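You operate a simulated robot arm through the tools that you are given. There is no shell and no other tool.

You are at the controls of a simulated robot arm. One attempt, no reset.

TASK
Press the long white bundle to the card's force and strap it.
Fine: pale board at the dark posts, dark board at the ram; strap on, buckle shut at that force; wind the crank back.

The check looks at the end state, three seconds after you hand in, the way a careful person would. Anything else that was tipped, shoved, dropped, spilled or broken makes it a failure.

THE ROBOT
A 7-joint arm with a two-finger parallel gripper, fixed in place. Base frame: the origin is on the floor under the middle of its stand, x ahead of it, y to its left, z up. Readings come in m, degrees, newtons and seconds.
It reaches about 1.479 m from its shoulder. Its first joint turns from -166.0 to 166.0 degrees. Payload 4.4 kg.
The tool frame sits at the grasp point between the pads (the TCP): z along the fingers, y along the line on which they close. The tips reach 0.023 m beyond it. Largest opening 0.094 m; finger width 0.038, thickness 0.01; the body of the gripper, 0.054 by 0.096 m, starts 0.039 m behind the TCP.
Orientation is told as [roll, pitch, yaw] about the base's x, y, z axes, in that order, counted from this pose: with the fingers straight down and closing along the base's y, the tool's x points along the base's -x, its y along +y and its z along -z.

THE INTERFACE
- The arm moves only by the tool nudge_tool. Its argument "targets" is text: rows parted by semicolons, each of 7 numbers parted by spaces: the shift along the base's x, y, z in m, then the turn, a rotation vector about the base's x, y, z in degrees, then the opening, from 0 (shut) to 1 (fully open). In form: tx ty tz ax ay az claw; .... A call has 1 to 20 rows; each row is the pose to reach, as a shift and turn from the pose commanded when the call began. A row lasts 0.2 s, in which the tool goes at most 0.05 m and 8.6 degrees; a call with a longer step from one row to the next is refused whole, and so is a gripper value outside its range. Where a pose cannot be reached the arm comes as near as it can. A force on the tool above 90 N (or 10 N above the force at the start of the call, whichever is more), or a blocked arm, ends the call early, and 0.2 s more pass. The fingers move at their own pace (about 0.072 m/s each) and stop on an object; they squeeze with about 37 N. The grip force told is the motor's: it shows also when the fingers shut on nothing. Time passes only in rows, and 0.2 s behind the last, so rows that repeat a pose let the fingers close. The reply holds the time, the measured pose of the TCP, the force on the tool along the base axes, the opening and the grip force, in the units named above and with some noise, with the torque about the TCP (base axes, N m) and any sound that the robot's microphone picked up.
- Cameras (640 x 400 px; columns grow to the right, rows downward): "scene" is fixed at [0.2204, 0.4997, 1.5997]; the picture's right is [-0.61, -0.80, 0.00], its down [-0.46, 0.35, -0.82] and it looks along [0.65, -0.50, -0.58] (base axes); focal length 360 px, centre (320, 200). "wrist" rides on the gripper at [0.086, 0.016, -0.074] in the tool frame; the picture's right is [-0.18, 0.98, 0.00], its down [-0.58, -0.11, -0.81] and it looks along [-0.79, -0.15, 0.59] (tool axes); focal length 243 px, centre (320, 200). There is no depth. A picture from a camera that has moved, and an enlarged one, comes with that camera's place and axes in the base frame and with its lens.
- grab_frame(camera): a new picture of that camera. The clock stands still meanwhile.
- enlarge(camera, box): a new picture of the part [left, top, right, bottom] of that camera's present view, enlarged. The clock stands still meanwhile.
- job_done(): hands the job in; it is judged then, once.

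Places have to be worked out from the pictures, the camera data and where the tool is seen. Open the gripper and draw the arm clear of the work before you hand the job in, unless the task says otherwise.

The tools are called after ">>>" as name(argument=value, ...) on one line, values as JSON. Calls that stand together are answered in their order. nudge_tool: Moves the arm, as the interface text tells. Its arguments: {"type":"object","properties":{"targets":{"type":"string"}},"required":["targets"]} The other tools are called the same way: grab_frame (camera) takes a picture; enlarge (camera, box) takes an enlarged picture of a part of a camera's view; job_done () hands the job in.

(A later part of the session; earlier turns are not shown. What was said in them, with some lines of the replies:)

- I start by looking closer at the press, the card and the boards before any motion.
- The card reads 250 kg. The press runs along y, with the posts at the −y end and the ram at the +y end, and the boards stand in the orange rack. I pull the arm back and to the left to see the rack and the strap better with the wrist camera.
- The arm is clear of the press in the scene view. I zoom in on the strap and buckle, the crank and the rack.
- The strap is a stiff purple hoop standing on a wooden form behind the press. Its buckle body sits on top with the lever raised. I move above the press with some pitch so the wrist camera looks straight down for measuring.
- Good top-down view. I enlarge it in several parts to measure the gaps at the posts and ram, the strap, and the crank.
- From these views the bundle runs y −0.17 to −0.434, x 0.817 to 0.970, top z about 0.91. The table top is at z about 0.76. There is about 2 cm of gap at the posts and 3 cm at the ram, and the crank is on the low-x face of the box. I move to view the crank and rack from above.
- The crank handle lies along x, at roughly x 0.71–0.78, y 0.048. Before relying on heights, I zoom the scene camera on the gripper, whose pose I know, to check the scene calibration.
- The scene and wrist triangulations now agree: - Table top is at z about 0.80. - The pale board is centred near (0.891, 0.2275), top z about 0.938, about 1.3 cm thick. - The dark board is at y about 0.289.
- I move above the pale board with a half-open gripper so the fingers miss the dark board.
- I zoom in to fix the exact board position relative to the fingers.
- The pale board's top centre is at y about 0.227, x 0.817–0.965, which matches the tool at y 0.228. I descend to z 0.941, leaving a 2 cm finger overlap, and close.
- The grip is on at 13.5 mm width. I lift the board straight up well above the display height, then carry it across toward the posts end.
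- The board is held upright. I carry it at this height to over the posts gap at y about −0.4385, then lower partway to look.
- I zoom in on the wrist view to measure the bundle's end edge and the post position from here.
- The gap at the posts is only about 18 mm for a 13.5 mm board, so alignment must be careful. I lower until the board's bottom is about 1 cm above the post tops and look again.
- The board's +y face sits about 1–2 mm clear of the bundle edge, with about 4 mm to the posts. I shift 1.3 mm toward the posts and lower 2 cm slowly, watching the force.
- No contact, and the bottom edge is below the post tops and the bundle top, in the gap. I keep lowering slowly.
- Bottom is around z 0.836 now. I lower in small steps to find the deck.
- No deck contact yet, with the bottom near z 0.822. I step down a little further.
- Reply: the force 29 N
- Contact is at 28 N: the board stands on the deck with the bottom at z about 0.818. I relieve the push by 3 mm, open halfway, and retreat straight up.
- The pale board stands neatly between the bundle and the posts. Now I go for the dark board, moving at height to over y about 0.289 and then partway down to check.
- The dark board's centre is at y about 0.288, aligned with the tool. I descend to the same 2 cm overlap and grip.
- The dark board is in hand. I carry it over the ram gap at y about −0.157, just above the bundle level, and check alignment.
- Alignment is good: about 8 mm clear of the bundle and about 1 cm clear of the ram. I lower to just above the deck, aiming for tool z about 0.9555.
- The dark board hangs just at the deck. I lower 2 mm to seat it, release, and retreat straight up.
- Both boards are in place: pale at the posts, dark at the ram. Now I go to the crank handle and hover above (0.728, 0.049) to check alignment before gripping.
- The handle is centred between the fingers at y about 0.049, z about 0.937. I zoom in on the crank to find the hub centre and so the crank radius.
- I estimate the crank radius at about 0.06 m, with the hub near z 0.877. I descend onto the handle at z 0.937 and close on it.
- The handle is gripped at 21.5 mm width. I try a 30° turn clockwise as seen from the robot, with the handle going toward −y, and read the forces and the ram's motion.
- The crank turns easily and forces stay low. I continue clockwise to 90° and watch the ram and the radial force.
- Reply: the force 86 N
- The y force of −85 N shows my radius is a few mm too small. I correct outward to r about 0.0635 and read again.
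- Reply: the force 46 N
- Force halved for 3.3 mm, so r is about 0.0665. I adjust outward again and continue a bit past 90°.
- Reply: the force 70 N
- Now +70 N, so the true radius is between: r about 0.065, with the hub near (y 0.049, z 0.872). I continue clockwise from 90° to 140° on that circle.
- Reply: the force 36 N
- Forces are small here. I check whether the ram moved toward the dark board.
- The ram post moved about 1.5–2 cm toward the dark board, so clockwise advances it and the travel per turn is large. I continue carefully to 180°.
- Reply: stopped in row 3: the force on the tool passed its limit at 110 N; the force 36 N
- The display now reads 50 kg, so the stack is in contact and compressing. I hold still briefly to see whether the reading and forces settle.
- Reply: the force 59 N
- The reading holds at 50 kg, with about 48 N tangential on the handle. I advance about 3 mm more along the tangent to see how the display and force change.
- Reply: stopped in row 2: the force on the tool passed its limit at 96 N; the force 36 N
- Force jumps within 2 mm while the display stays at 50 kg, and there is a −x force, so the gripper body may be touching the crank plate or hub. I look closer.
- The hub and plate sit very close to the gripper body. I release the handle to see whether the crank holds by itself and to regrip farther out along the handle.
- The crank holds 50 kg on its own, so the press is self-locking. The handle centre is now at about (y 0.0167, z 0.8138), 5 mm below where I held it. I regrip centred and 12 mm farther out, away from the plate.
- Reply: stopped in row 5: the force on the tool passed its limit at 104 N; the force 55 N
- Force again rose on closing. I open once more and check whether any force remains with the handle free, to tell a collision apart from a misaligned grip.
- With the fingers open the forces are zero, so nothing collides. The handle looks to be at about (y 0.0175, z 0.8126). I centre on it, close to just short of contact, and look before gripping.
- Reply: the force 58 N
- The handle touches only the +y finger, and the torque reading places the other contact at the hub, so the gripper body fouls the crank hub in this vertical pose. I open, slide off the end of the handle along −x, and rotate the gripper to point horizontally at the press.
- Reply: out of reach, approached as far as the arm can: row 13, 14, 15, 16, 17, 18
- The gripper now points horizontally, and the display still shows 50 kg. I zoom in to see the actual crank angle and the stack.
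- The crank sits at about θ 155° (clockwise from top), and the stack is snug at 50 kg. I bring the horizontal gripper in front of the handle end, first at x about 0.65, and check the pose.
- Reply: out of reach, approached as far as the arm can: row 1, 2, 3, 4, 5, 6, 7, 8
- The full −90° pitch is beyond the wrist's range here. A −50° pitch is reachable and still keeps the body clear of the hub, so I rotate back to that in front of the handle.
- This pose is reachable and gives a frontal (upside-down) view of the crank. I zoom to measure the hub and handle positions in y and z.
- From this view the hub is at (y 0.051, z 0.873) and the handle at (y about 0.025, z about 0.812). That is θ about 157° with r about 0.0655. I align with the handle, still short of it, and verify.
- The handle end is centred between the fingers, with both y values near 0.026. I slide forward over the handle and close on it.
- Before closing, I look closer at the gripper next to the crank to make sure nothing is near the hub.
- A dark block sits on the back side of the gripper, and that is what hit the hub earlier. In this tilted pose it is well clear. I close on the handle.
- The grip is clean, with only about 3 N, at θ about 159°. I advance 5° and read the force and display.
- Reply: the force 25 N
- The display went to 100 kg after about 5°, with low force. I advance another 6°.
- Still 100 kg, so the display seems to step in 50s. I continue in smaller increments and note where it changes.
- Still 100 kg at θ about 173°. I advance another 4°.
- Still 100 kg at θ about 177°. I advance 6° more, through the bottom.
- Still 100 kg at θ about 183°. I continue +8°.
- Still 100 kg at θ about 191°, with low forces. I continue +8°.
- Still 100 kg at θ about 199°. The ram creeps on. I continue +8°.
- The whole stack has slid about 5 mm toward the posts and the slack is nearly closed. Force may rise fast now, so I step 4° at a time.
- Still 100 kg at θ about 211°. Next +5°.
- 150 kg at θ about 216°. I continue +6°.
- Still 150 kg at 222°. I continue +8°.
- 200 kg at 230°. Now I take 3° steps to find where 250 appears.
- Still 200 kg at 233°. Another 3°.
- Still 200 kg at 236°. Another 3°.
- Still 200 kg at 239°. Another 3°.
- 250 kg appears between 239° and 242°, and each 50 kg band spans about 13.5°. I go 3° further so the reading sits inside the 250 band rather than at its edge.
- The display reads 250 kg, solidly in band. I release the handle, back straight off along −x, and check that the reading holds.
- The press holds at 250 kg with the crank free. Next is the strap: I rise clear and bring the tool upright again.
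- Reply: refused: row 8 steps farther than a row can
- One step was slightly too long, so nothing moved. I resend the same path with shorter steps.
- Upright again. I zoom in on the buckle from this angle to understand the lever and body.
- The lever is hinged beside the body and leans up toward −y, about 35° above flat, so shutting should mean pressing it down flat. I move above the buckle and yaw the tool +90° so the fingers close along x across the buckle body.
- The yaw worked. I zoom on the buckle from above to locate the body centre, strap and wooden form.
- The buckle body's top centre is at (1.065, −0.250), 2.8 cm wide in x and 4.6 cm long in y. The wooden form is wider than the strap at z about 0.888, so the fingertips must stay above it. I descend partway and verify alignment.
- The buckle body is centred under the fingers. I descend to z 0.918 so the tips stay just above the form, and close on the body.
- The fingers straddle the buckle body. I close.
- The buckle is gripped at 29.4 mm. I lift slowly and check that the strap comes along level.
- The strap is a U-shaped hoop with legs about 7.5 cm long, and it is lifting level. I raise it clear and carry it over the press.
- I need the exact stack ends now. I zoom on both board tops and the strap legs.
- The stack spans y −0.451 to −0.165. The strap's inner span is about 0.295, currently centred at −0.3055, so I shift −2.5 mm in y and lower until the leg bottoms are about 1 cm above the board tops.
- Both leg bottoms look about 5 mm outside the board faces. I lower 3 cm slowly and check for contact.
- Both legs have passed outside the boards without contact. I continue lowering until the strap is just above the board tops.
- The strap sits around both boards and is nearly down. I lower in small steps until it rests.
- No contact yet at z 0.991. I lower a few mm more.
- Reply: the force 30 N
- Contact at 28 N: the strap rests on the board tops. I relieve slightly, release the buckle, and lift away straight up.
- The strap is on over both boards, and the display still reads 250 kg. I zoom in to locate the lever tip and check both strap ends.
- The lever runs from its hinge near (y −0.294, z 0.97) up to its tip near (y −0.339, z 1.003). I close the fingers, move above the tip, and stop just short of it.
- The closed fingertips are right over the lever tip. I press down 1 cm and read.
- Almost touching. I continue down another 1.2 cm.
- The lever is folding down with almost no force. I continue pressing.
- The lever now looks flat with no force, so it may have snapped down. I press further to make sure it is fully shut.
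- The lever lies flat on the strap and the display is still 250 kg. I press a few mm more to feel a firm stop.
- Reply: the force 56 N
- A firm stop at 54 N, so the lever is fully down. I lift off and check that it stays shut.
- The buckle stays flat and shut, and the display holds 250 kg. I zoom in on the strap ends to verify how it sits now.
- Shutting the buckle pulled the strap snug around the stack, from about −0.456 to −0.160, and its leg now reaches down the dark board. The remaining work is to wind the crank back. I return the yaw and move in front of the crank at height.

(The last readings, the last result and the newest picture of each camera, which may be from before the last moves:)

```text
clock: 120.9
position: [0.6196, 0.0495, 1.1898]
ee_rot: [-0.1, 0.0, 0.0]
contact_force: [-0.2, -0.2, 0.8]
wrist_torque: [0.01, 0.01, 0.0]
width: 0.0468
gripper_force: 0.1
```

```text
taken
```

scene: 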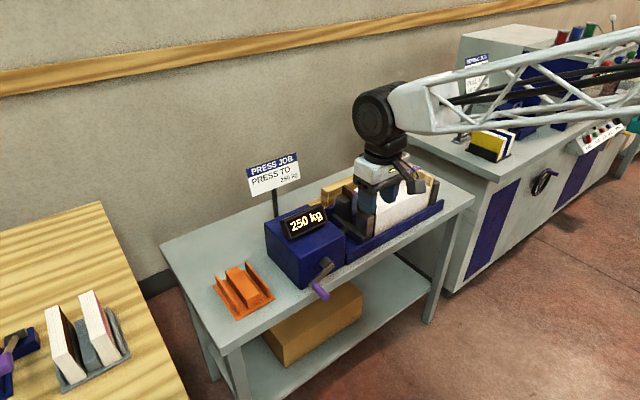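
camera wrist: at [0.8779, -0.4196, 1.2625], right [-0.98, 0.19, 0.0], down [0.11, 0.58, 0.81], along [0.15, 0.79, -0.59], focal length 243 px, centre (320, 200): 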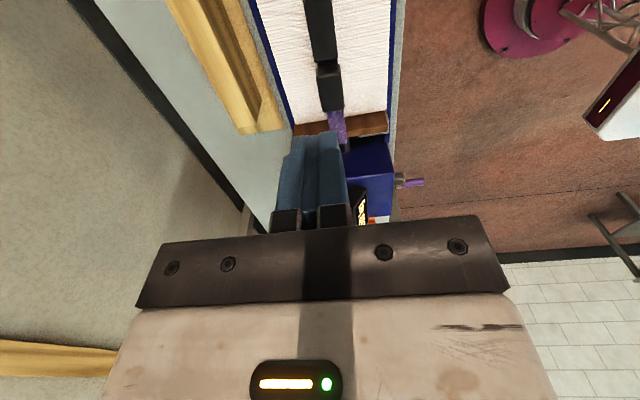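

I pitch to −50° again while descending in front of the handle, whose last grip point was y 0.108, z 0.845.

>>> nudge_tool(targets="-0.01 0.01 -0.02 0 -8 0 0.5; -0.02 0.02 -0.06 0 -16 0 0.5; -0.03 0.03 -0.1 0 -24 0 0.5; -0.035 0.04 -0.14 0 -32 0 0.5; -0.035 0.05 -0.18 0 -40 0 0.5; -0.035 0.0589 -0.22 0 -48 0 0.5; -0.035 0.0589 -0.26 0 -50.4 0 0.5; -0.035 0.0589 -0.3 0 -50.4 0 0.5; -0.035 0.0589 -0.343 0 -50.4 0 0.5; -0.035 0.0589 -0.345 0 -50.4 0 0.5; 0.02 0.0589 -0.345 0 -50.4 0 0.5; 0.02 0.0589 -0.345 0 -50.4 0 0.5")

>>> grab_frame(camera="wrist")

>>> enlarge(camera="scene", box=[290, 230, 390, 320])

```text
refused: row 11 steps farther than a row can; nothing moved
```

```text
taken
camera wrist: at [0.5333, 0.0651, 1.2638], right [0.18, 0.98, 0.0], down [0.58, -0.11, 0.81], along [0.79, -0.15, -0.59], focal length 243 px, centre (320, 200)
```

wrist: 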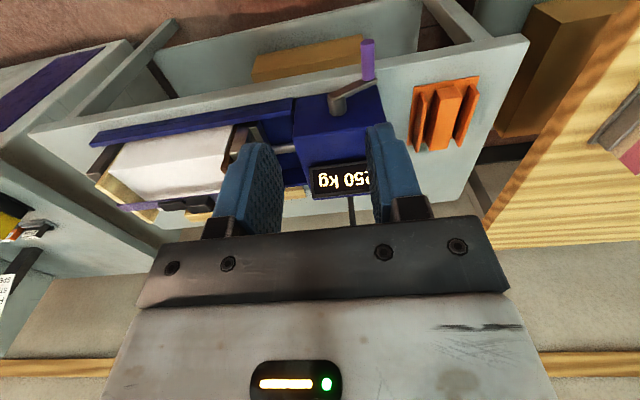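

```text
4.44 times, centred on (340, 275) of scene
camera zoom: at [0.2204, 0.4997, 1.5997], right [-0.61, -0.8, 0.0], down [-0.46, 0.35, -0.82], along [0.65, -0.5, -0.58], focal length 1598 px, centre (231, -133)
```

zoom: 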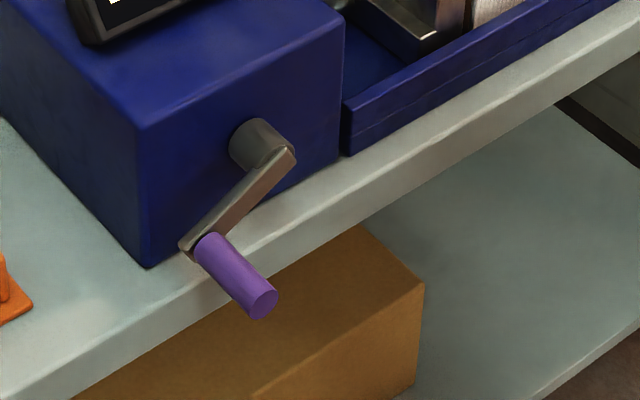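

One step was 5 mm too long, so nothing moved. I resend with shorter final steps.

>>> nudge_tool(targets="-0.01 0.01 -0.02 0 -8 0 0.5; -0.02 0.02 -0.06 0 -16 0 0.5; -0.03 0.03 -0.1 0 -24 0 0.5; -0.035 0.04 -0.14 0 -32 0 0.5; -0.035 0.05 -0.18 0 -40 0 0.5; -0.035 0.0589 -0.22 0 -48 0 0.5; -0.035 0.0589 -0.26 0 -50.4 0 0.5; -0.035 0.0589 -0.3 0 -50.4 0 0.5; -0.035 0.0589 -0.343 0 -50.4 0 0.5; -0.035 0.0589 -0.345 0 -50.4 0 0.5; 0 0.0589 -0.345 0 -50.4 0 0.5; 0.02 0.0589 -0.345 0 -50.4 0 0.5; 0.02 0.0589 -0.345 0 -50.4 0 0.5")

>>> enlarge(camera="wrist", box=[200, 50, 440, 230])

>>> enlarge(camera="scene", box=[290, 230, 390, 320])

```text
clock: 123.7
position: [0.64, 0.1073, 0.8437]
ee_rot: [0.0, -50.4, 0.0]
contact_force: [0.1, 0.6, 0.1]
wrist_torque: [-0.03, 0.01, 0.01]
width: 0.0469
gripper_force: 0.1
```

```text
2.22 times, centred on (320, 140) of wrist
camera zoom: at [0.5281, 0.1231, 0.8242], right [0.12, 0.98, 0.14], down [-0.25, -0.11, 0.96], along [0.96, -0.15, 0.23], focal length 539 px, centre (320, 333)
```

zoom: 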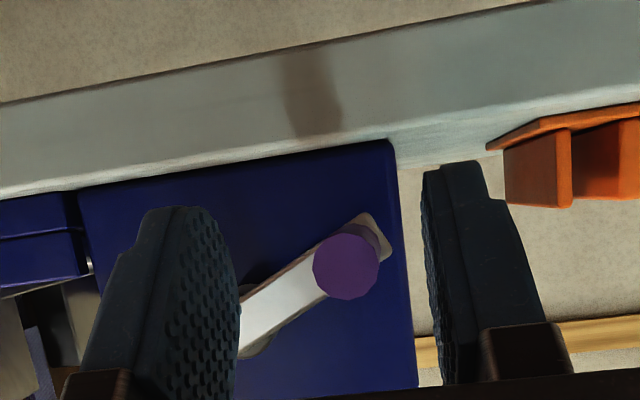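

```text
4.44 times, centred on (340, 275) of scene
camera zoom: at [0.2204, 0.4997, 1.5997], right [-0.61, -0.8, 0.0], down [-0.46, 0.35, -0.82], along [0.65, -0.5, -0.58], focal length 1598 px, centre (231, -133)
```

zoom: 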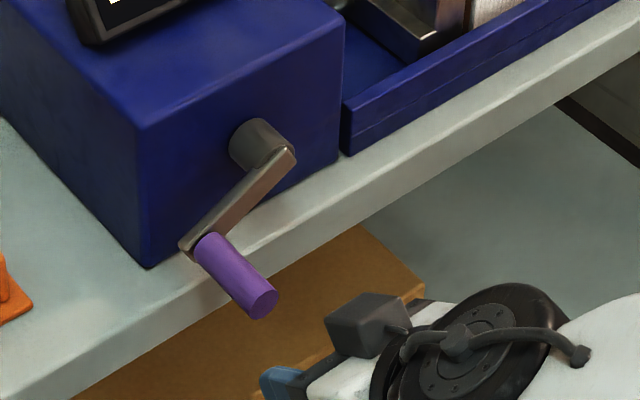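

The handle end is centred between the fingers as before. I slide onto it and grip.

>>> nudge_tool(targets="0.02 -0.0005 0 0 0 0 0.5; 0.04 -0.0005 0 0 0 0 0.5; 0.06 -0.0005 0 0 0 0 0.5; 0.078 -0.0005 0 0 0 0 0.5; 0.086 -0.0005 0 0 0 0 0.5; 0.086 -0.0005 0 0 0 0 0.3; 0.086 -0.0005 0 0 0 0 0.15; 0.086 -0.0005 0 0 0 0 0; 0.086 -0.0005 0 0 0 0 0")

>>> enlarge(camera="scene", box=[265, 170, 405, 310])

```text
clock: 125.7
position: [0.7261, 0.1072, 0.8426]
ee_rot: [0.1, -50.2, 0.1]
contact_force: [14.1, 38.3, -15.7]
wrist_torque: [-0.31, -0.59, -0.64]
width: 0.0217
gripper_force: 44.8
```

```text
2.86 times, centred on (335, 240) of scene
camera zoom: at [0.2204, 0.4997, 1.5997], right [-0.61, -0.8, 0.0], down [-0.46, 0.35, -0.82], along [0.65, -0.5, -0.58], focal length 1027 px, centre (277, 86)
```

zoom: 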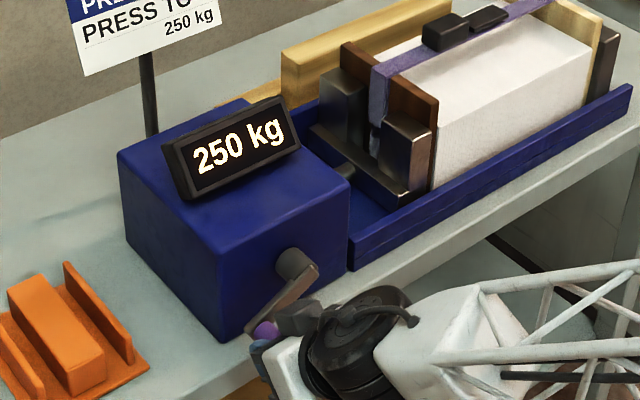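

Gripped; the crank reads 250 kg. Now I wind back, turning counter-clockwise from 245° to 220° first, and check forces and display.

>>> nudge_tool(targets="0 0.001 -0.0004 0 0 0 0; 0 -0.0016 -0.0054 0 0 0 0; 0 -0.0046 -0.0102 0 0 0 0; 0 -0.0081 -0.0147 0 0 0 0; 0 -0.0119 -0.0188 0 0 0 0; 0 -0.016 -0.0226 0 0 0 0; 0 -0.016 -0.0226 0 0 0 0")

>>> enlarge(camera="scene", box=[265, 170, 405, 310])

```text
clock: 127.3
position: [0.7257, 0.0904, 0.821]
ee_rot: [0.0, -50.4, -0.1]
contact_force: [-5.9, 9.2, -3.9]
wrist_torque: [-0.34, -0.36, 0.66]
width: 0.0219
gripper_force: 44.9
```

```text
2.86 times, centred on (335, 240) of scene
camera zoom: at [0.2204, 0.4997, 1.5997], right [-0.61, -0.8, 0.0], down [-0.46, 0.35, -0.82], along [0.65, -0.5, -0.58], focal length 1027 px, centre (277, 86)
```

zoom: 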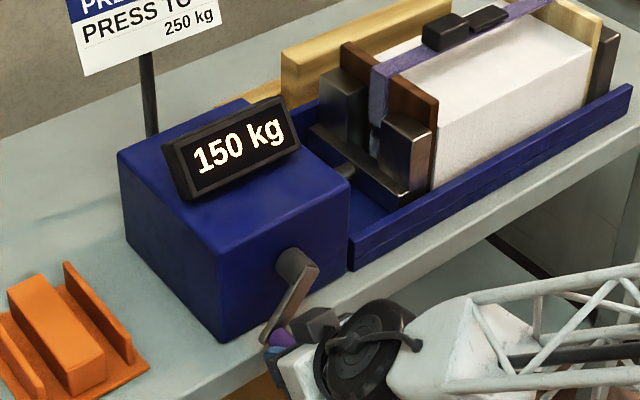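

150 kg and falling, with low forces. I continue back to 160°.

>>> nudge_tool(targets="0 -0.0093 -0.0065 0 0 0 0; 0 -0.0195 -0.0113 0 0 0 0; 0 -0.0305 -0.0142 0 0 0 0; 0 -0.0417 -0.0152 0 0 0 0; 0 -0.0529 -0.0142 0 0 0 0; 0 -0.0639 -0.0113 0 0 0 0; 0 -0.0639 -0.0113 0 0 0 0")

>>> enlarge(camera="scene", box=[265, 170, 405, 310])

```text
clock: 128.9
position: [0.7262, 0.027, 0.8102]
ee_rot: [-0.1, -50.5, 0.0]
contact_force: [-6.3, 6.9, -1.8]
wrist_torque: [-0.36, -0.28, 0.35]
width: 0.0219
gripper_force: 45.2
```

```text
2.86 times, centred on (335, 240) of scene
camera zoom: at [0.2204, 0.4997, 1.5997], right [-0.61, -0.8, 0.0], down [-0.46, 0.35, -0.82], along [0.65, -0.5, -0.58], focal length 1027 px, centre (277, 86)
```

zoom: 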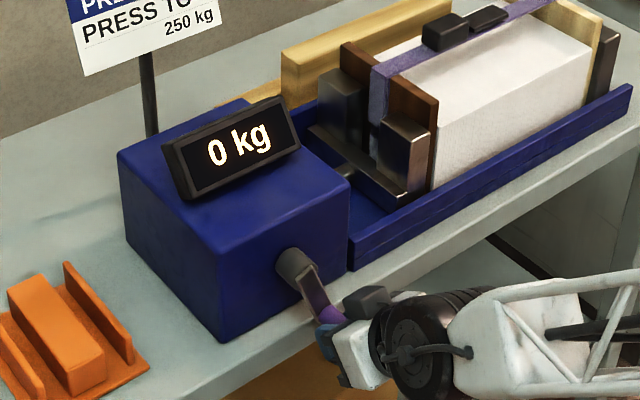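

The display is back to 0 kg and the stack stays strapped. I continue winding back to 90°.

>>> nudge_tool(targets="0 -0.0102 0.0048 0 0 0 0; 0 -0.0195 0.0113 0 0 0 0; 0 -0.0274 0.0192 0 0 0 0; 0 -0.0339 0.0285 0 0 0 0; 0 -0.0387 0.0387 0 0 0 0; 0 -0.0416 0.0497 0 0 0 0; 0 -0.0426 0.0609 0 0 0 0; 0 -0.0426 0.0609 0 0 0 0")

>>> enlarge(camera="scene", box=[265, 150, 445, 310])

```text
clock: 130.7
position: [0.7258, -0.0132, 0.868]
ee_rot: [-0.5, -50.1, 0.1]
contact_force: [-22.3, -23.9, -10.1]
wrist_torque: [-0.26, 0.22, 1.57]
width: 0.0218
gripper_force: 45.4
out of reach, approached as far as the arm can: row 4, 5, 6, 7, 8
```

```text
2.50 times, centred on (355, 230) of scene
camera zoom: at [0.2204, 0.4997, 1.5997], right [-0.61, -0.8, 0.0], down [-0.46, 0.35, -0.82], along [0.65, -0.5, -0.58], focal length 899 px, centre (232, 125)
```

zoom: 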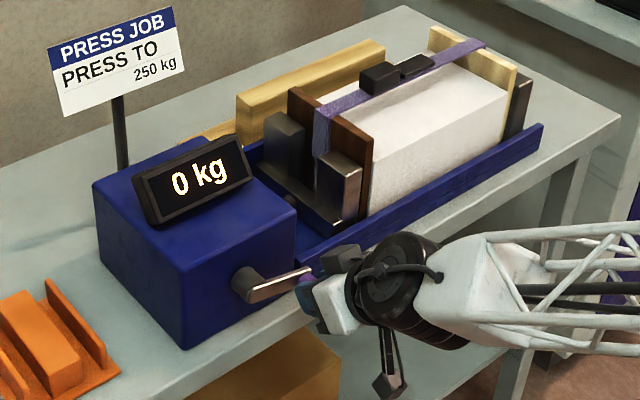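

The wrist is near a joint limit at this tilt for y below 0. I release here at about 92° (the crank holds by itself), back off, and reduce the tilt to about −25° before regripping.

>>> nudge_tool(targets="0 0 0 0 0 0 0.3; 0 0 0 0 0 0 0.5; 0 0 0 0 0 0 0.5; -0.03 0 0 0 0 0 0.5; -0.06 0 0 0 0 0 0.5; -0.09 0 0.01 0 0 0 0.5; -0.1 0 0.02 0 8 0 0.5; -0.1 0 0.02 0 16 0 0.5; -0.1 0 0.02 0 24 0 0.5; -0.1 0 0.02 0 25 0 0.5; -0.1 0 0.02 0 25 0 0.5")

>>> grab_frame(camera="wrist")

>>> enlarge(camera="scene", box=[290, 200, 400, 310])

```text
clock: 133.3
position: [0.618, -0.016, 1.0292]
ee_rot: [-1.6, -41.7, 0.3]
contact_force: [-0.2, -0.5, -1.6]
wrist_torque: [-0.03, -0.06, 0.01]
width: 0.0473
gripper_force: 0.0
out of reach, approached as far as the arm can: row 4, 9, 10
stopped in row 11: the arm was blocked; the commanded pose is now the measured one
```

```text
taken
camera wrist: at [0.505, 0.0003, 1.0254], right [0.15, 0.98, 0.1], down [-0.1, -0.09, 0.99], along [0.98, -0.16, 0.09], focal length 243 px, centre (320, 200)
```

wrist: 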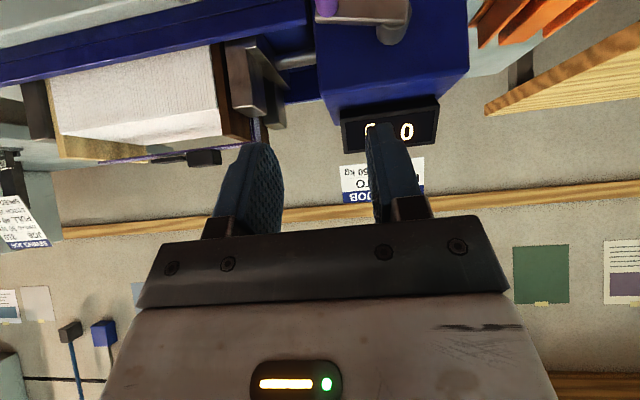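

```text
3.64 times, centred on (345, 255) of scene
camera zoom: at [0.2204, 0.4997, 1.5997], right [-0.61, -0.8, 0.0], down [-0.46, 0.35, -0.82], along [0.65, -0.5, -0.58], focal length 1307 px, centre (229, 0)
```

zoom: 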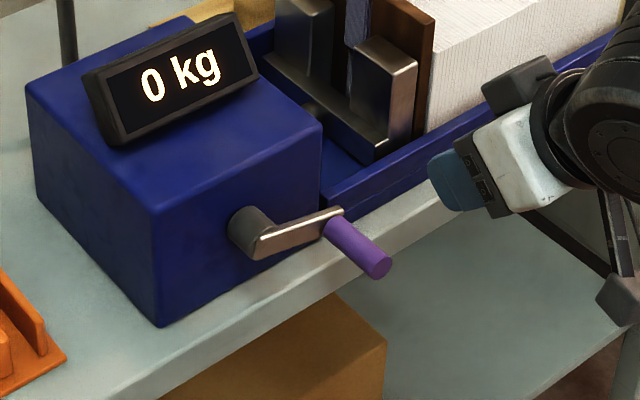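

The crank stayed at about 92° and the stack is fine, but the arm got stuck near a joint limit at z 1.03. I look at the whole scene before moving on.

>>> grab_frame(camera="scene")

```text
taken
```

scene: 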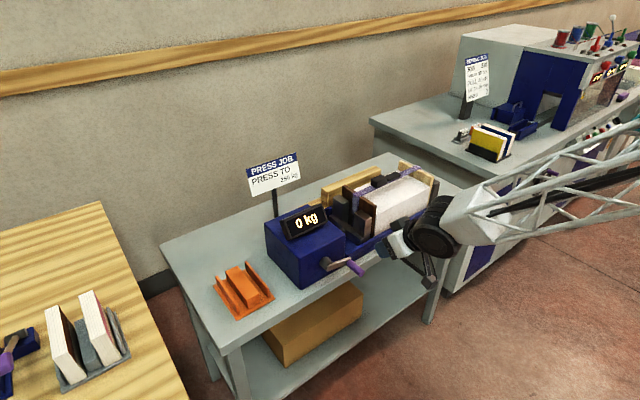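

Nothing is touching. I bring the tool back upright while rising to leave the limit region.

>>> nudge_tool(targets="0 0 0.02 0 4 0 0.5; 0 0.005 0.04 0 10 0 0.5; 0 0.01 0.06 0 17 0 0.5; 0 0.015 0.08 0 24 0 0.5; 0 0.02 0.1 0 31 0 0.5; 0 0.025 0.12 0 38 0 0.5; 0 0.03 0.13 0 41.7 0 0.5; 0 0.03 0.13 0 41.7 0 0.5")

>>> grab_frame(camera="scene")

```text
clock: 135.1
position: [0.6178, 0.0134, 1.1582]
ee_rot: [-1.4, 0.1, 0.2]
contact_force: [0.0, 0.0, 0.0]
wrist_torque: [0.0, 0.0, -0.01]
width: 0.0471
gripper_force: 0.3
```

```text
taken
```

scene: 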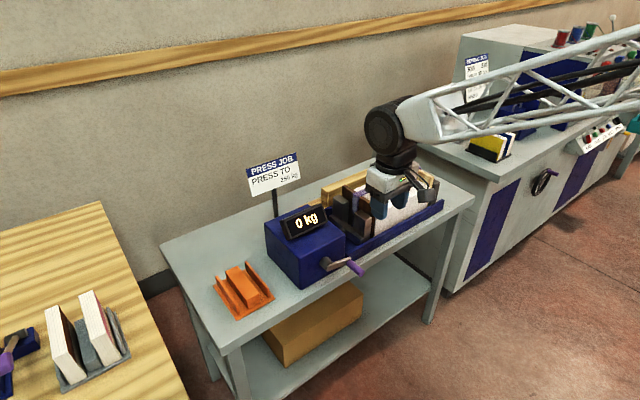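

Upright again. For the rest of the turn, at θ of 92° or less, the vertical pose is clear of the hub. I lower in front of the crank to measure the handle height with the wrist camera.

>>> nudge_tool(targets="-0.005 -0.005 -0.04 1.4 0 0 0.8; -0.01 -0.01 -0.08 1.4 0 0 1; -0.0178 -0.0134 -0.12 1.4 0 0 1; -0.0178 -0.0134 -0.16 1.4 0 0 1; -0.0178 -0.0134 -0.188 1.4 0 0 1; -0.0178 -0.0134 -0.188 1.4 0 0 1")

>>> grab_frame(camera="wrist")

>>> enlarge(camera="wrist", box=[230, 100, 430, 240])

>>> enlarge(camera="scene", box=[300, 220, 370, 290])

```text
clock: 136.5
position: [0.6001, -0.0009, 0.9697]
ee_rot: [-0.1, 0.1, 0.2]
contact_force: [-0.2, -0.6, -0.3]
wrist_torque: [0.0, 0.0, 0.02]
width: 0.0943
gripper_force: 0.0
```

```text
taken
camera wrist: at [0.5147, 0.0149, 1.0445], right [0.18, 0.98, 0.0], down [0.58, -0.11, 0.81], along [0.79, -0.15, -0.59], focal length 243 px, centre (320, 200)
```

wrist: 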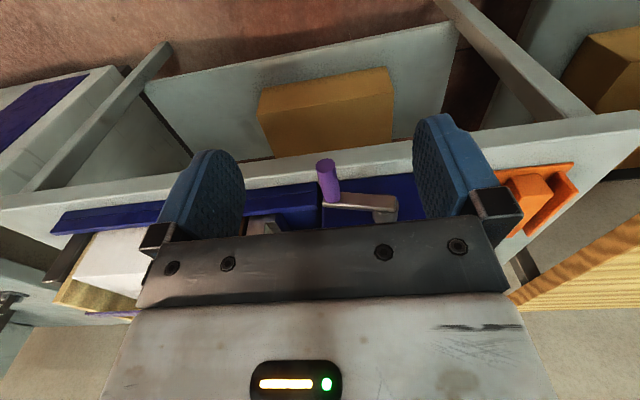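

```text
2.86 times, centred on (330, 170) of wrist
camera zoom: at [0.5147, 0.0149, 1.0445], right [0.18, 0.98, 0.0], down [0.58, -0.11, 0.81], along [0.79, -0.15, -0.59], focal length 693 px, centre (291, 286)
```

zoom: 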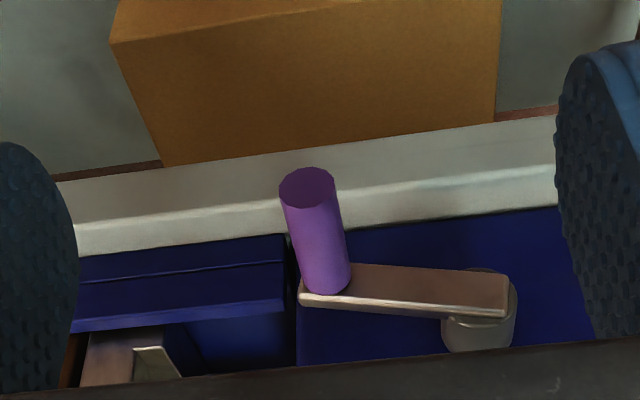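

```text
5.71 times, centred on (335, 255) of scene
camera zoom: at [0.2204, 0.4997, 1.5997], right [-0.61, -0.8, 0.0], down [-0.46, 0.35, -0.82], along [0.65, -0.5, -0.58], focal length 2054 px, centre (234, -114)
```

zoom: 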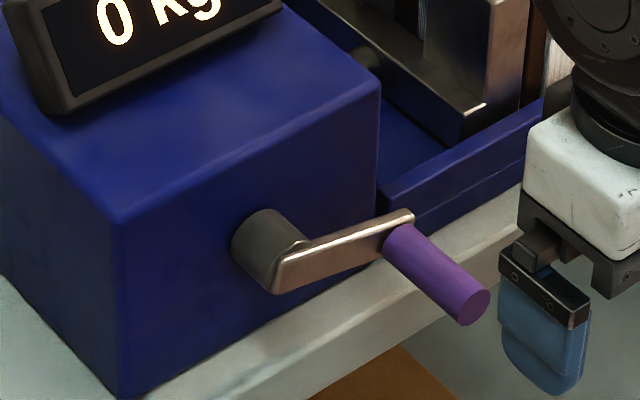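

The wrist view gives the handle at (y −0.014, z 0.857), θ about 103°. I move above it, descend vertically, and grip.

>>> nudge_tool(targets="0.03 -0.003 0.01 0 0 0 0.5; 0.07 -0.008 0.01 0 0 0 0.5; 0.105 -0.0133 0.01 0 0 0 0.5; 0.123 -0.0133 0 0 0 0 0.5; 0.123 -0.0133 -0.04 0 0 0 0.5; 0.123 -0.0133 -0.08 0 0 0 0.5; 0.123 -0.0133 -0.105 0 0 0 0.5; 0.123 -0.0133 -0.1127 0 0 0 0.5; 0.123 -0.0133 -0.1127 0 0 0 0.5")

>>> grab_frame(camera="wrist")

>>> enlarge(camera="scene", box=[300, 210, 390, 300])

```text
clock: 138.5
position: [0.7243, -0.0123, 0.8571]
ee_rot: [0.0, 0.0, 0.2]
contact_force: [0.8, -1.1, 0.4]
wrist_torque: [0.03, 0.03, 0.0]
width: 0.0466
gripper_force: 0.0
```

```text
taken
camera wrist: at [0.6381, 0.002, 0.9303], right [0.18, 0.98, 0.0], down [0.58, -0.11, 0.81], along [0.79, -0.15, -0.59], focal length 243 px, centre (320, 200)
```

wrist: 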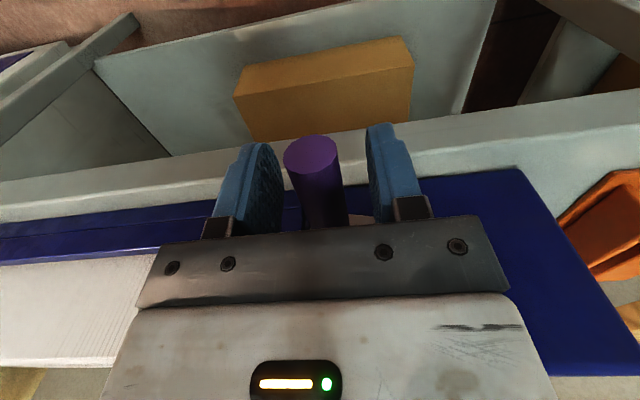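

```text
4.44 times, centred on (345, 255) of scene
camera zoom: at [0.2204, 0.4997, 1.5997], right [-0.61, -0.8, 0.0], down [-0.46, 0.35, -0.82], along [0.65, -0.5, -0.58], focal length 1598 px, centre (209, -44)
```

zoom: 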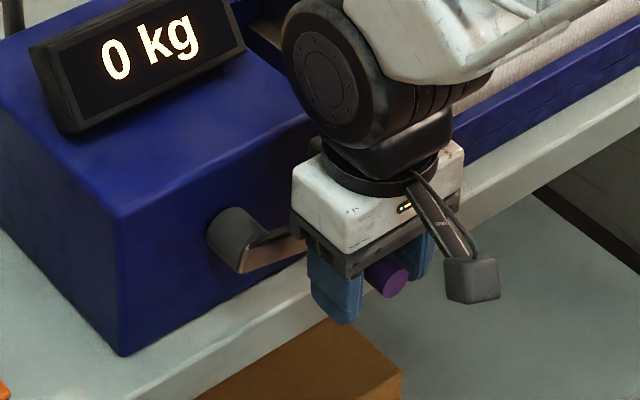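

The handle is between the fingers with no contact force. I close on it.

>>> nudge_tool(targets="0 0 0 0 0 0 0.3; 0 0 0 0 0 0 0.15; 0 0 0 0 0 0 0; 0 0 0 0 0 0 0")

```text
clock: 139.5
position: [0.7251, -0.0125, 0.8576]
ee_rot: [0.0, 0.0, 0.2]
contact_force: [1.9, 6.2, -1.9]
wrist_torque: [-0.07, -0.13, -0.98]
width: 0.022
gripper_force: 45.1
```

Gripped cleanly with 6 N. I wind back from 103° to 70° and check.

>>> nudge_tool(targets="0 -0.0009 0.0045 0 0 0 0; 0 -0.0014 0.009 0 0 0 0; 0 -0.0017 0.0146 0 0 0 0; 0 -0.0014 0.0203 0 0 0 0; 0 -0.0007 0.0259 0 0 0 0; 0 0.0005 0.0314 0 0 0 0; 0 0.0023 0.0369 0 0 0 0; 0 0.0023 0.0369 0 0 0 0")

>>> enlarge(camera="scene", box=[265, 170, 405, 300])

```text
clock: 141.3
position: [0.7233, -0.0121, 0.8953]
ee_rot: [-0.1, 0.0, 0.2]
contact_force: [-0.9, -37.2, 3.2]
wrist_torque: [-0.27, -0.4, -0.77]
width: 0.0219
gripper_force: 45.4
```

```text
3.08 times, centred on (335, 235) of scene
camera zoom: at [0.2204, 0.4997, 1.5997], right [-0.61, -0.8, 0.0], down [-0.46, 0.35, -0.82], along [0.65, -0.5, -0.58], focal length 1106 px, centre (274, 92)
```

zoom: 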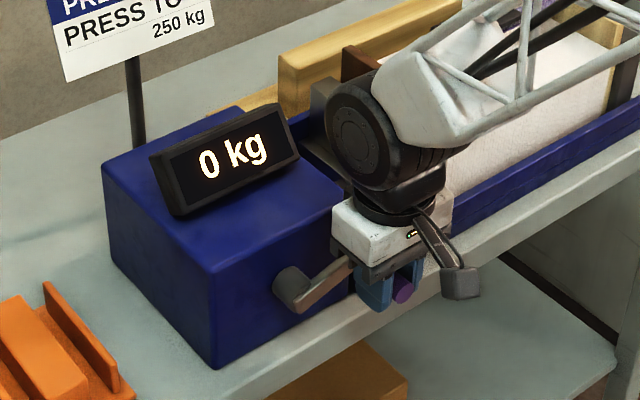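

The outward force says the circle is slightly larger. I refit it (centre y 0.0508, z 0.874, r 0.0655) and continue back to 30°.

>>> nudge_tool(targets="0 -0.0008 0.002 0 0 0 0; 0 0.0015 0.0068 0 0 0 0; 0 0.0046 0.0129 0 0 0 0; 0 0.0077 0.0178 0 0 0 0; 0 0.0111 0.0222 0 0 0 0; 0 0.015 0.0265 0 0 0 0; 0 0.0192 0.0303 0 0 0 0; 0 0.0238 0.0337 0 0 0 0; 0 0.0286 0.0368 0 0 0 0; 0 0.0286 0.0368 0 0 0 0")

>>> enlarge(camera="scene", box=[265, 170, 405, 300])

```text
clock: 143.5
position: [0.7236, 0.0175, 0.9309]
ee_rot: [0.1, 0.1, 0.3]
contact_force: [1.7, -8.2, -0.5]
wrist_torque: [-0.3, -0.35, -0.97]
width: 0.0218
gripper_force: 44.9
```

```text
3.08 times, centred on (335, 235) of scene
camera zoom: at [0.2204, 0.4997, 1.5997], right [-0.61, -0.8, 0.0], down [-0.46, 0.35, -0.82], along [0.65, -0.5, -0.58], focal length 1106 px, centre (274, 92)
```

zoom: 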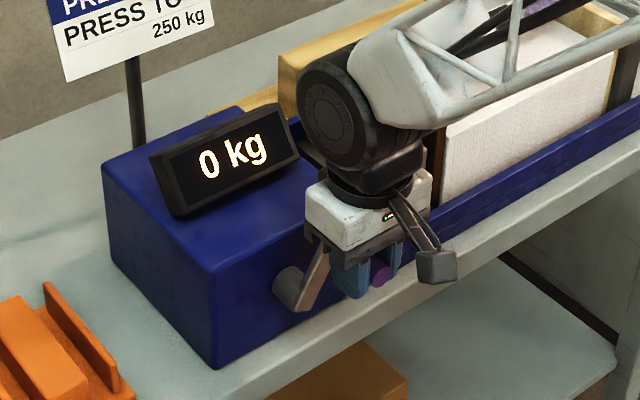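

Low forces. I finish the last 30° back to the starting position with the handle at top.

>>> nudge_tool(targets="0 0.0051 0.0027 0 0 0 0; 0 0.0103 0.0049 0 0 0 0; 0 0.0157 0.0066 0 0 0 0; 0 0.0213 0.0078 0 0 0 0; 0 0.027 0.0085 0 0 0 0; 0 0.0318 0.0088 0 0 0 0; 0 0.0318 0.0088 0 0 0 0")

>>> enlarge(camera="scene", box=[265, 170, 405, 300])

```text
clock: 145.1
position: [0.7235, 0.0499, 0.9408]
ee_rot: [-0.1, 0.1, 0.2]
contact_force: [-2.2, -5.8, 2.8]
wrist_torque: [-0.27, -0.27, -0.96]
width: 0.0218
gripper_force: 44.8
```

```text
3.08 times, centred on (335, 235) of scene
camera zoom: at [0.2204, 0.4997, 1.5997], right [-0.61, -0.8, 0.0], down [-0.46, 0.35, -0.82], along [0.65, -0.5, -0.58], focal length 1106 px, centre (274, 92)
```

zoom: 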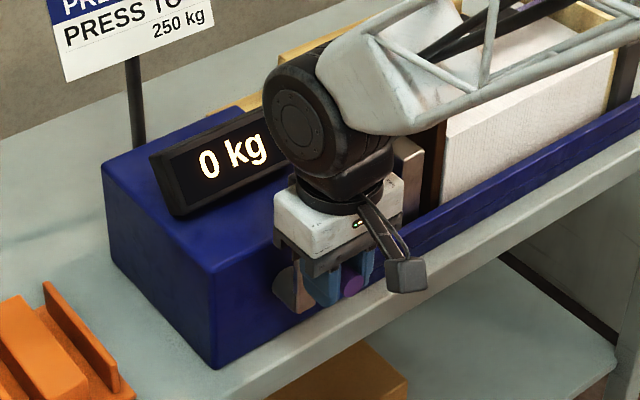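

The handle is back at the top with the display at 0 kg. I open, rise straight up, and draw back to inspect everything.

>>> nudge_tool(targets="0 0 0 0 0 0 0.3; 0 0 0 0 0 0 0.55; 0 0 0 0 0 0 0.55; 0 0 0.03 0 0 0 0.55; 0 0 0.07 0 0 0 0.55; 0 0 0.11 0 0 0 0.55; 0 0 0.15 0 0 0 0.55; -0.03 0 0.19 0 0 0 0.55; -0.07 0 0.22 0 0 0 0.55; -0.11 0 0.24 0 0 0 0.55; -0.15 0 0.25 0 0 0 0.55; -0.19 0 0.25 0 0 0 0.55; -0.23 0 0.25 0 0 0 0.55; -0.23 0 0.25 0 0 0 0.55")

>>> grab_frame(camera="scene")

>>> enlarge(camera="scene", box=[260, 145, 460, 285])

>>> enlarge(camera="scene", box=[335, 170, 395, 240])

>>> enlarge(camera="scene", box=[350, 150, 450, 220])

```text
clock: 148.1
position: [0.4941, 0.0489, 1.187]
ee_rot: [-0.1, 0.1, 0.2]
contact_force: [-0.8, 0.0, -0.1]
wrist_torque: [0.02, 0.0, 0.0]
width: 0.0517
gripper_force: 0.0
```

```text
taken
```

scene: 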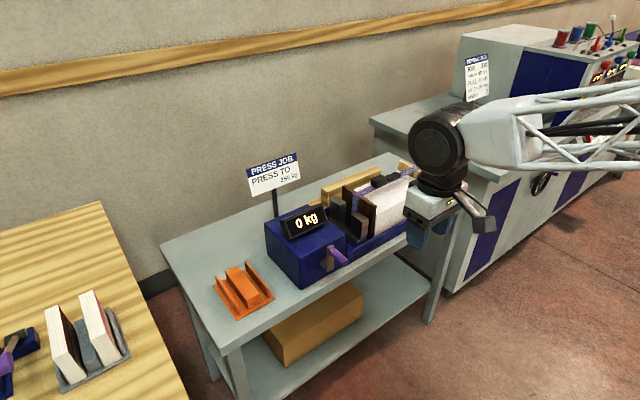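

```text
2.86 times, centred on (360, 215) of scene
camera zoom: at [0.2204, 0.4997, 1.5997], right [-0.61, -0.8, 0.0], down [-0.46, 0.35, -0.82], along [0.65, -0.5, -0.58], focal length 1027 px, centre (206, 157)
```

zoom: 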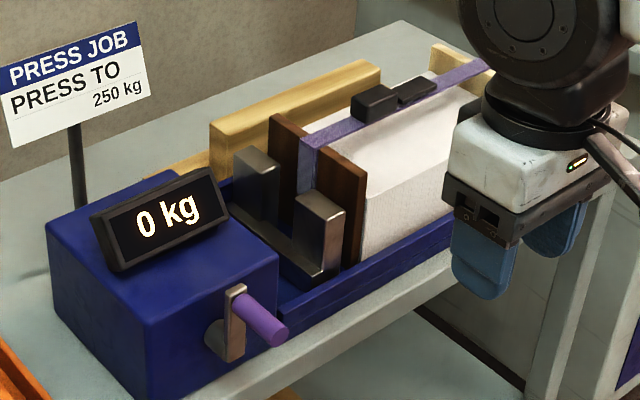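

```text
5.71 times, centred on (365, 205) of scene
camera zoom: at [0.2204, 0.4997, 1.5997], right [-0.61, -0.8, 0.0], down [-0.46, 0.35, -0.82], along [0.65, -0.5, -0.58], focal length 2054 px, centre (63, 171)
```

zoom: 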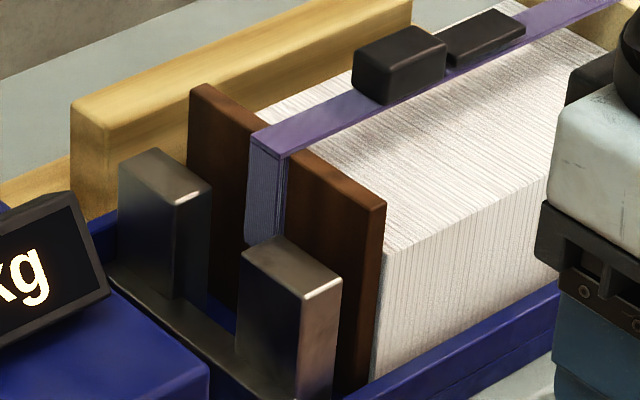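

```text
5.71 times, centred on (400, 185) of scene
camera zoom: at [0.2204, 0.4997, 1.5997], right [-0.61, -0.8, 0.0], down [-0.46, 0.35, -0.82], along [0.65, -0.5, -0.58], focal length 2054 px, centre (-137, 286)
```

zoom: 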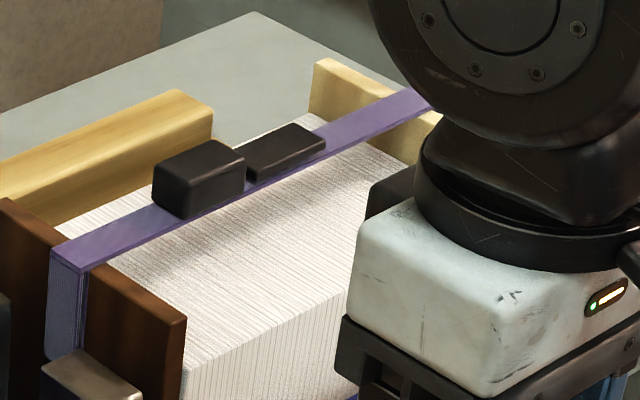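

The crank is back at its start, the display reads 0, the boards and strap are in place, and the dark board's position is unchanged from under load, so the strap is holding. I move the arm farther clear to inspect the whole area.

>>> nudge_tool(targets="0 -0.02 0.03 0 0 0 0.8; 0.01 -0.05 0.06 0 0 0 1; 0.02 -0.085 0.09 0 0 0 1; 0.03 -0.12 0.12 0 0 0 1; 0.04 -0.16 0.14 0 0 0 1; 0.05 -0.2 0.15 0 0 0 1; 0.06 -0.24 0.15 0 0 0 1; 0.07 -0.28 0.15 0 0 0 1; 0.08 -0.32 0.15 0 0 0 1; 0.09 -0.36 0.15 0 0 0 1; 0.1 -0.4 0.15 0 0 0 1; 0.1 -0.4 0.15 0 0 0 1")

>>> grab_frame(camera="scene")

>>> enlarge(camera="scene", box=[260, 145, 460, 285])

>>> grab_frame(camera="wrist")

```text
clock: 150.7
position: [0.5947, -0.3509, 1.3395]
ee_rot: [0.0, 0.0, 0.2]
contact_force: [-0.6, 0.3, 0.8]
wrist_torque: [-0.01, -0.07, -0.01]
width: 0.0936
gripper_force: 0.0
```

```text
taken
```

scene: 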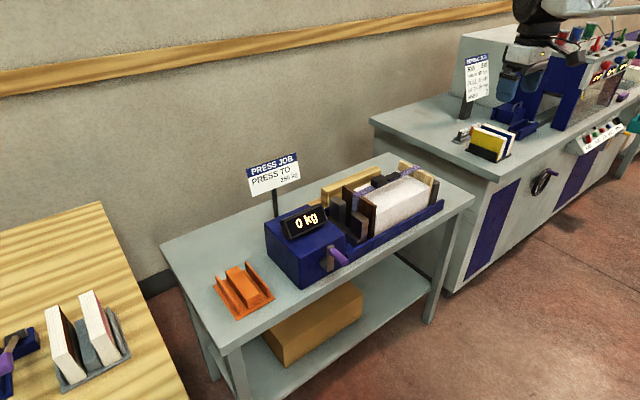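

```text
2.86 times, centred on (360, 215) of scene
camera zoom: at [0.2204, 0.4997, 1.5997], right [-0.61, -0.8, 0.0], down [-0.46, 0.35, -0.82], along [0.65, -0.5, -0.58], focal length 1027 px, centre (206, 157)
```

zoom: 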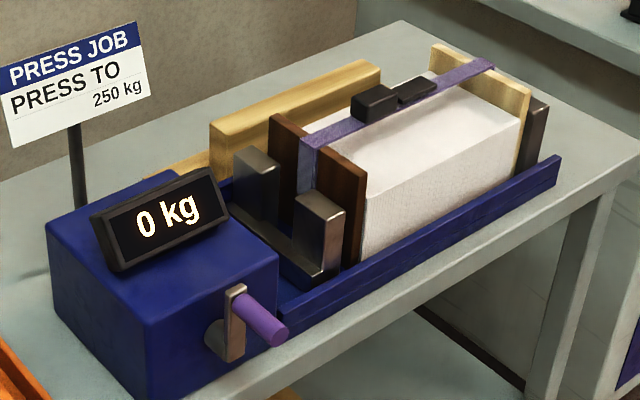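

```text
taken
camera wrist: at [0.5083, -0.336, 1.414], right [0.18, 0.98, 0.0], down [0.58, -0.11, 0.81], along [0.79, -0.15, -0.59], focal length 243 px, centre (320, 200)
```

wrist: 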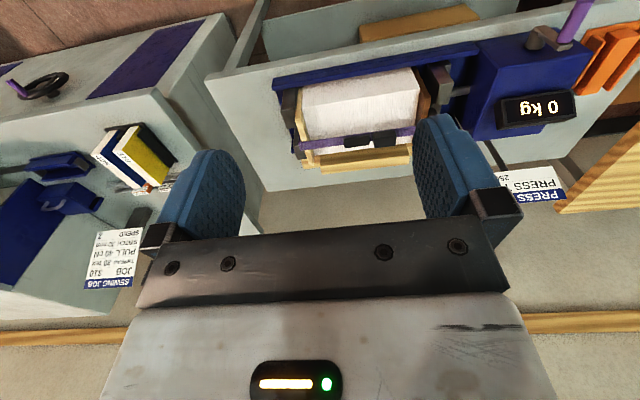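

Everything is undisturbed. One last close look at the strap ends and buckle before handing in.

>>> enlarge(camera="scene", box=[375, 150, 445, 210])

>>> enlarge(camera="scene", box=[335, 165, 405, 235])

>>> enlarge(camera="wrist", box=[260, 50, 480, 190])

```text
6.67 times, centred on (410, 180) of scene
camera zoom: at [0.2204, 0.4997, 1.5997], right [-0.61, -0.8, 0.0], down [-0.46, 0.35, -0.82], along [0.65, -0.5, -0.58], focal length 2396 px, centre (-280, 333)
```

zoom: 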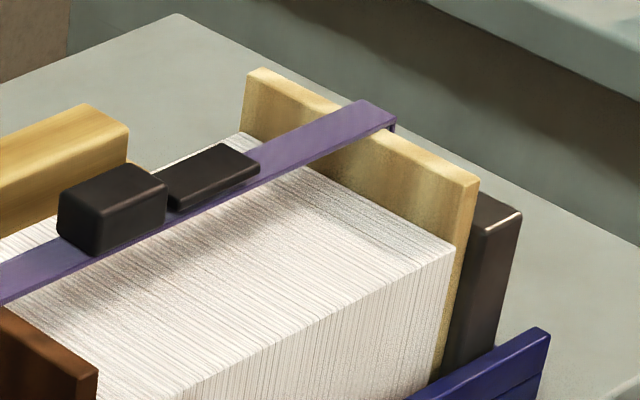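

```text
5.71 times, centred on (370, 200) of scene
camera zoom: at [0.2204, 0.4997, 1.5997], right [-0.61, -0.8, 0.0], down [-0.46, 0.35, -0.82], along [0.65, -0.5, -0.58], focal length 2054 px, centre (34, 200)
```

zoom: 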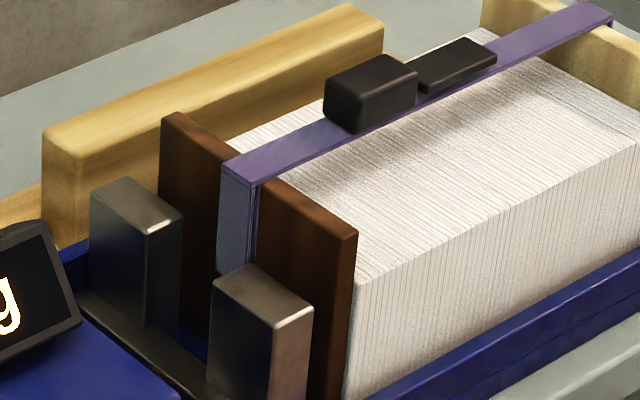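

```text
2.86 times, centred on (370, 120) of wrist
camera zoom: at [0.5083, -0.336, 1.414], right [0.18, 0.98, 0.0], down [0.58, -0.11, 0.81], along [0.79, -0.15, -0.59], focal length 693 px, centre (177, 429)
```

zoom: 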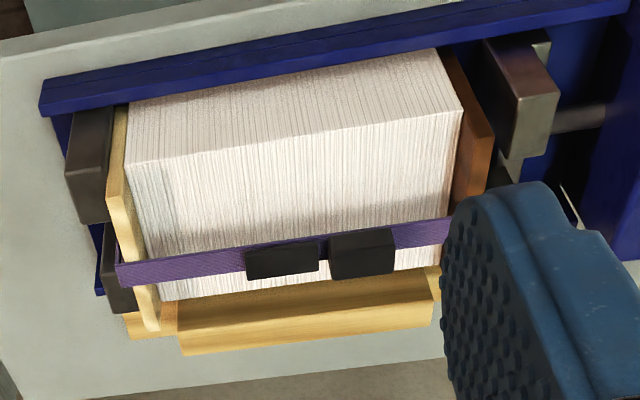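

The pictures show the finished job:
- The pale board is at the posts and the dark board is at the ram.
- The strap is over both boards with the buckle shut flat.
- The crank is wound back, the display reads 0, and the ram is clear.
- Nothing else has been moved, and the gripper is open with the arm clear.

I hand it in.

>>> job_done()

```text
The job is handed in.
```

I handed in the job finished: the bundle is pressed to the card's 250 kg and strapped. I have not seen the check's verdict.

- **Boards:** the pale board stands at the dark posts and the dark board at the ram.
- **Force:** the display read 250 kg when I set the strap and when I shut the buckle. It only steps in 50s, so the true force could be some way off 250; I turned a few degrees past the point where 250 first appeared.
- **Strap:** it sits over both boards with the buckle lever pressed flat against a firm stop at about 54 N. After I released the press, the stack looked the same length as under load, so the strap appears to be holding it.
- **Crank:** it is wound back to its starting position. The display reads 0 kg and the ram is clear of the bundle.

While turning the crank, the back of the gripper bumped the crank hub, and the force limit stopped the arm. I regripped the handle at a tilt and saw no damage. Nothing else looked moved, and I left the gripper open with the arm clear of the work.
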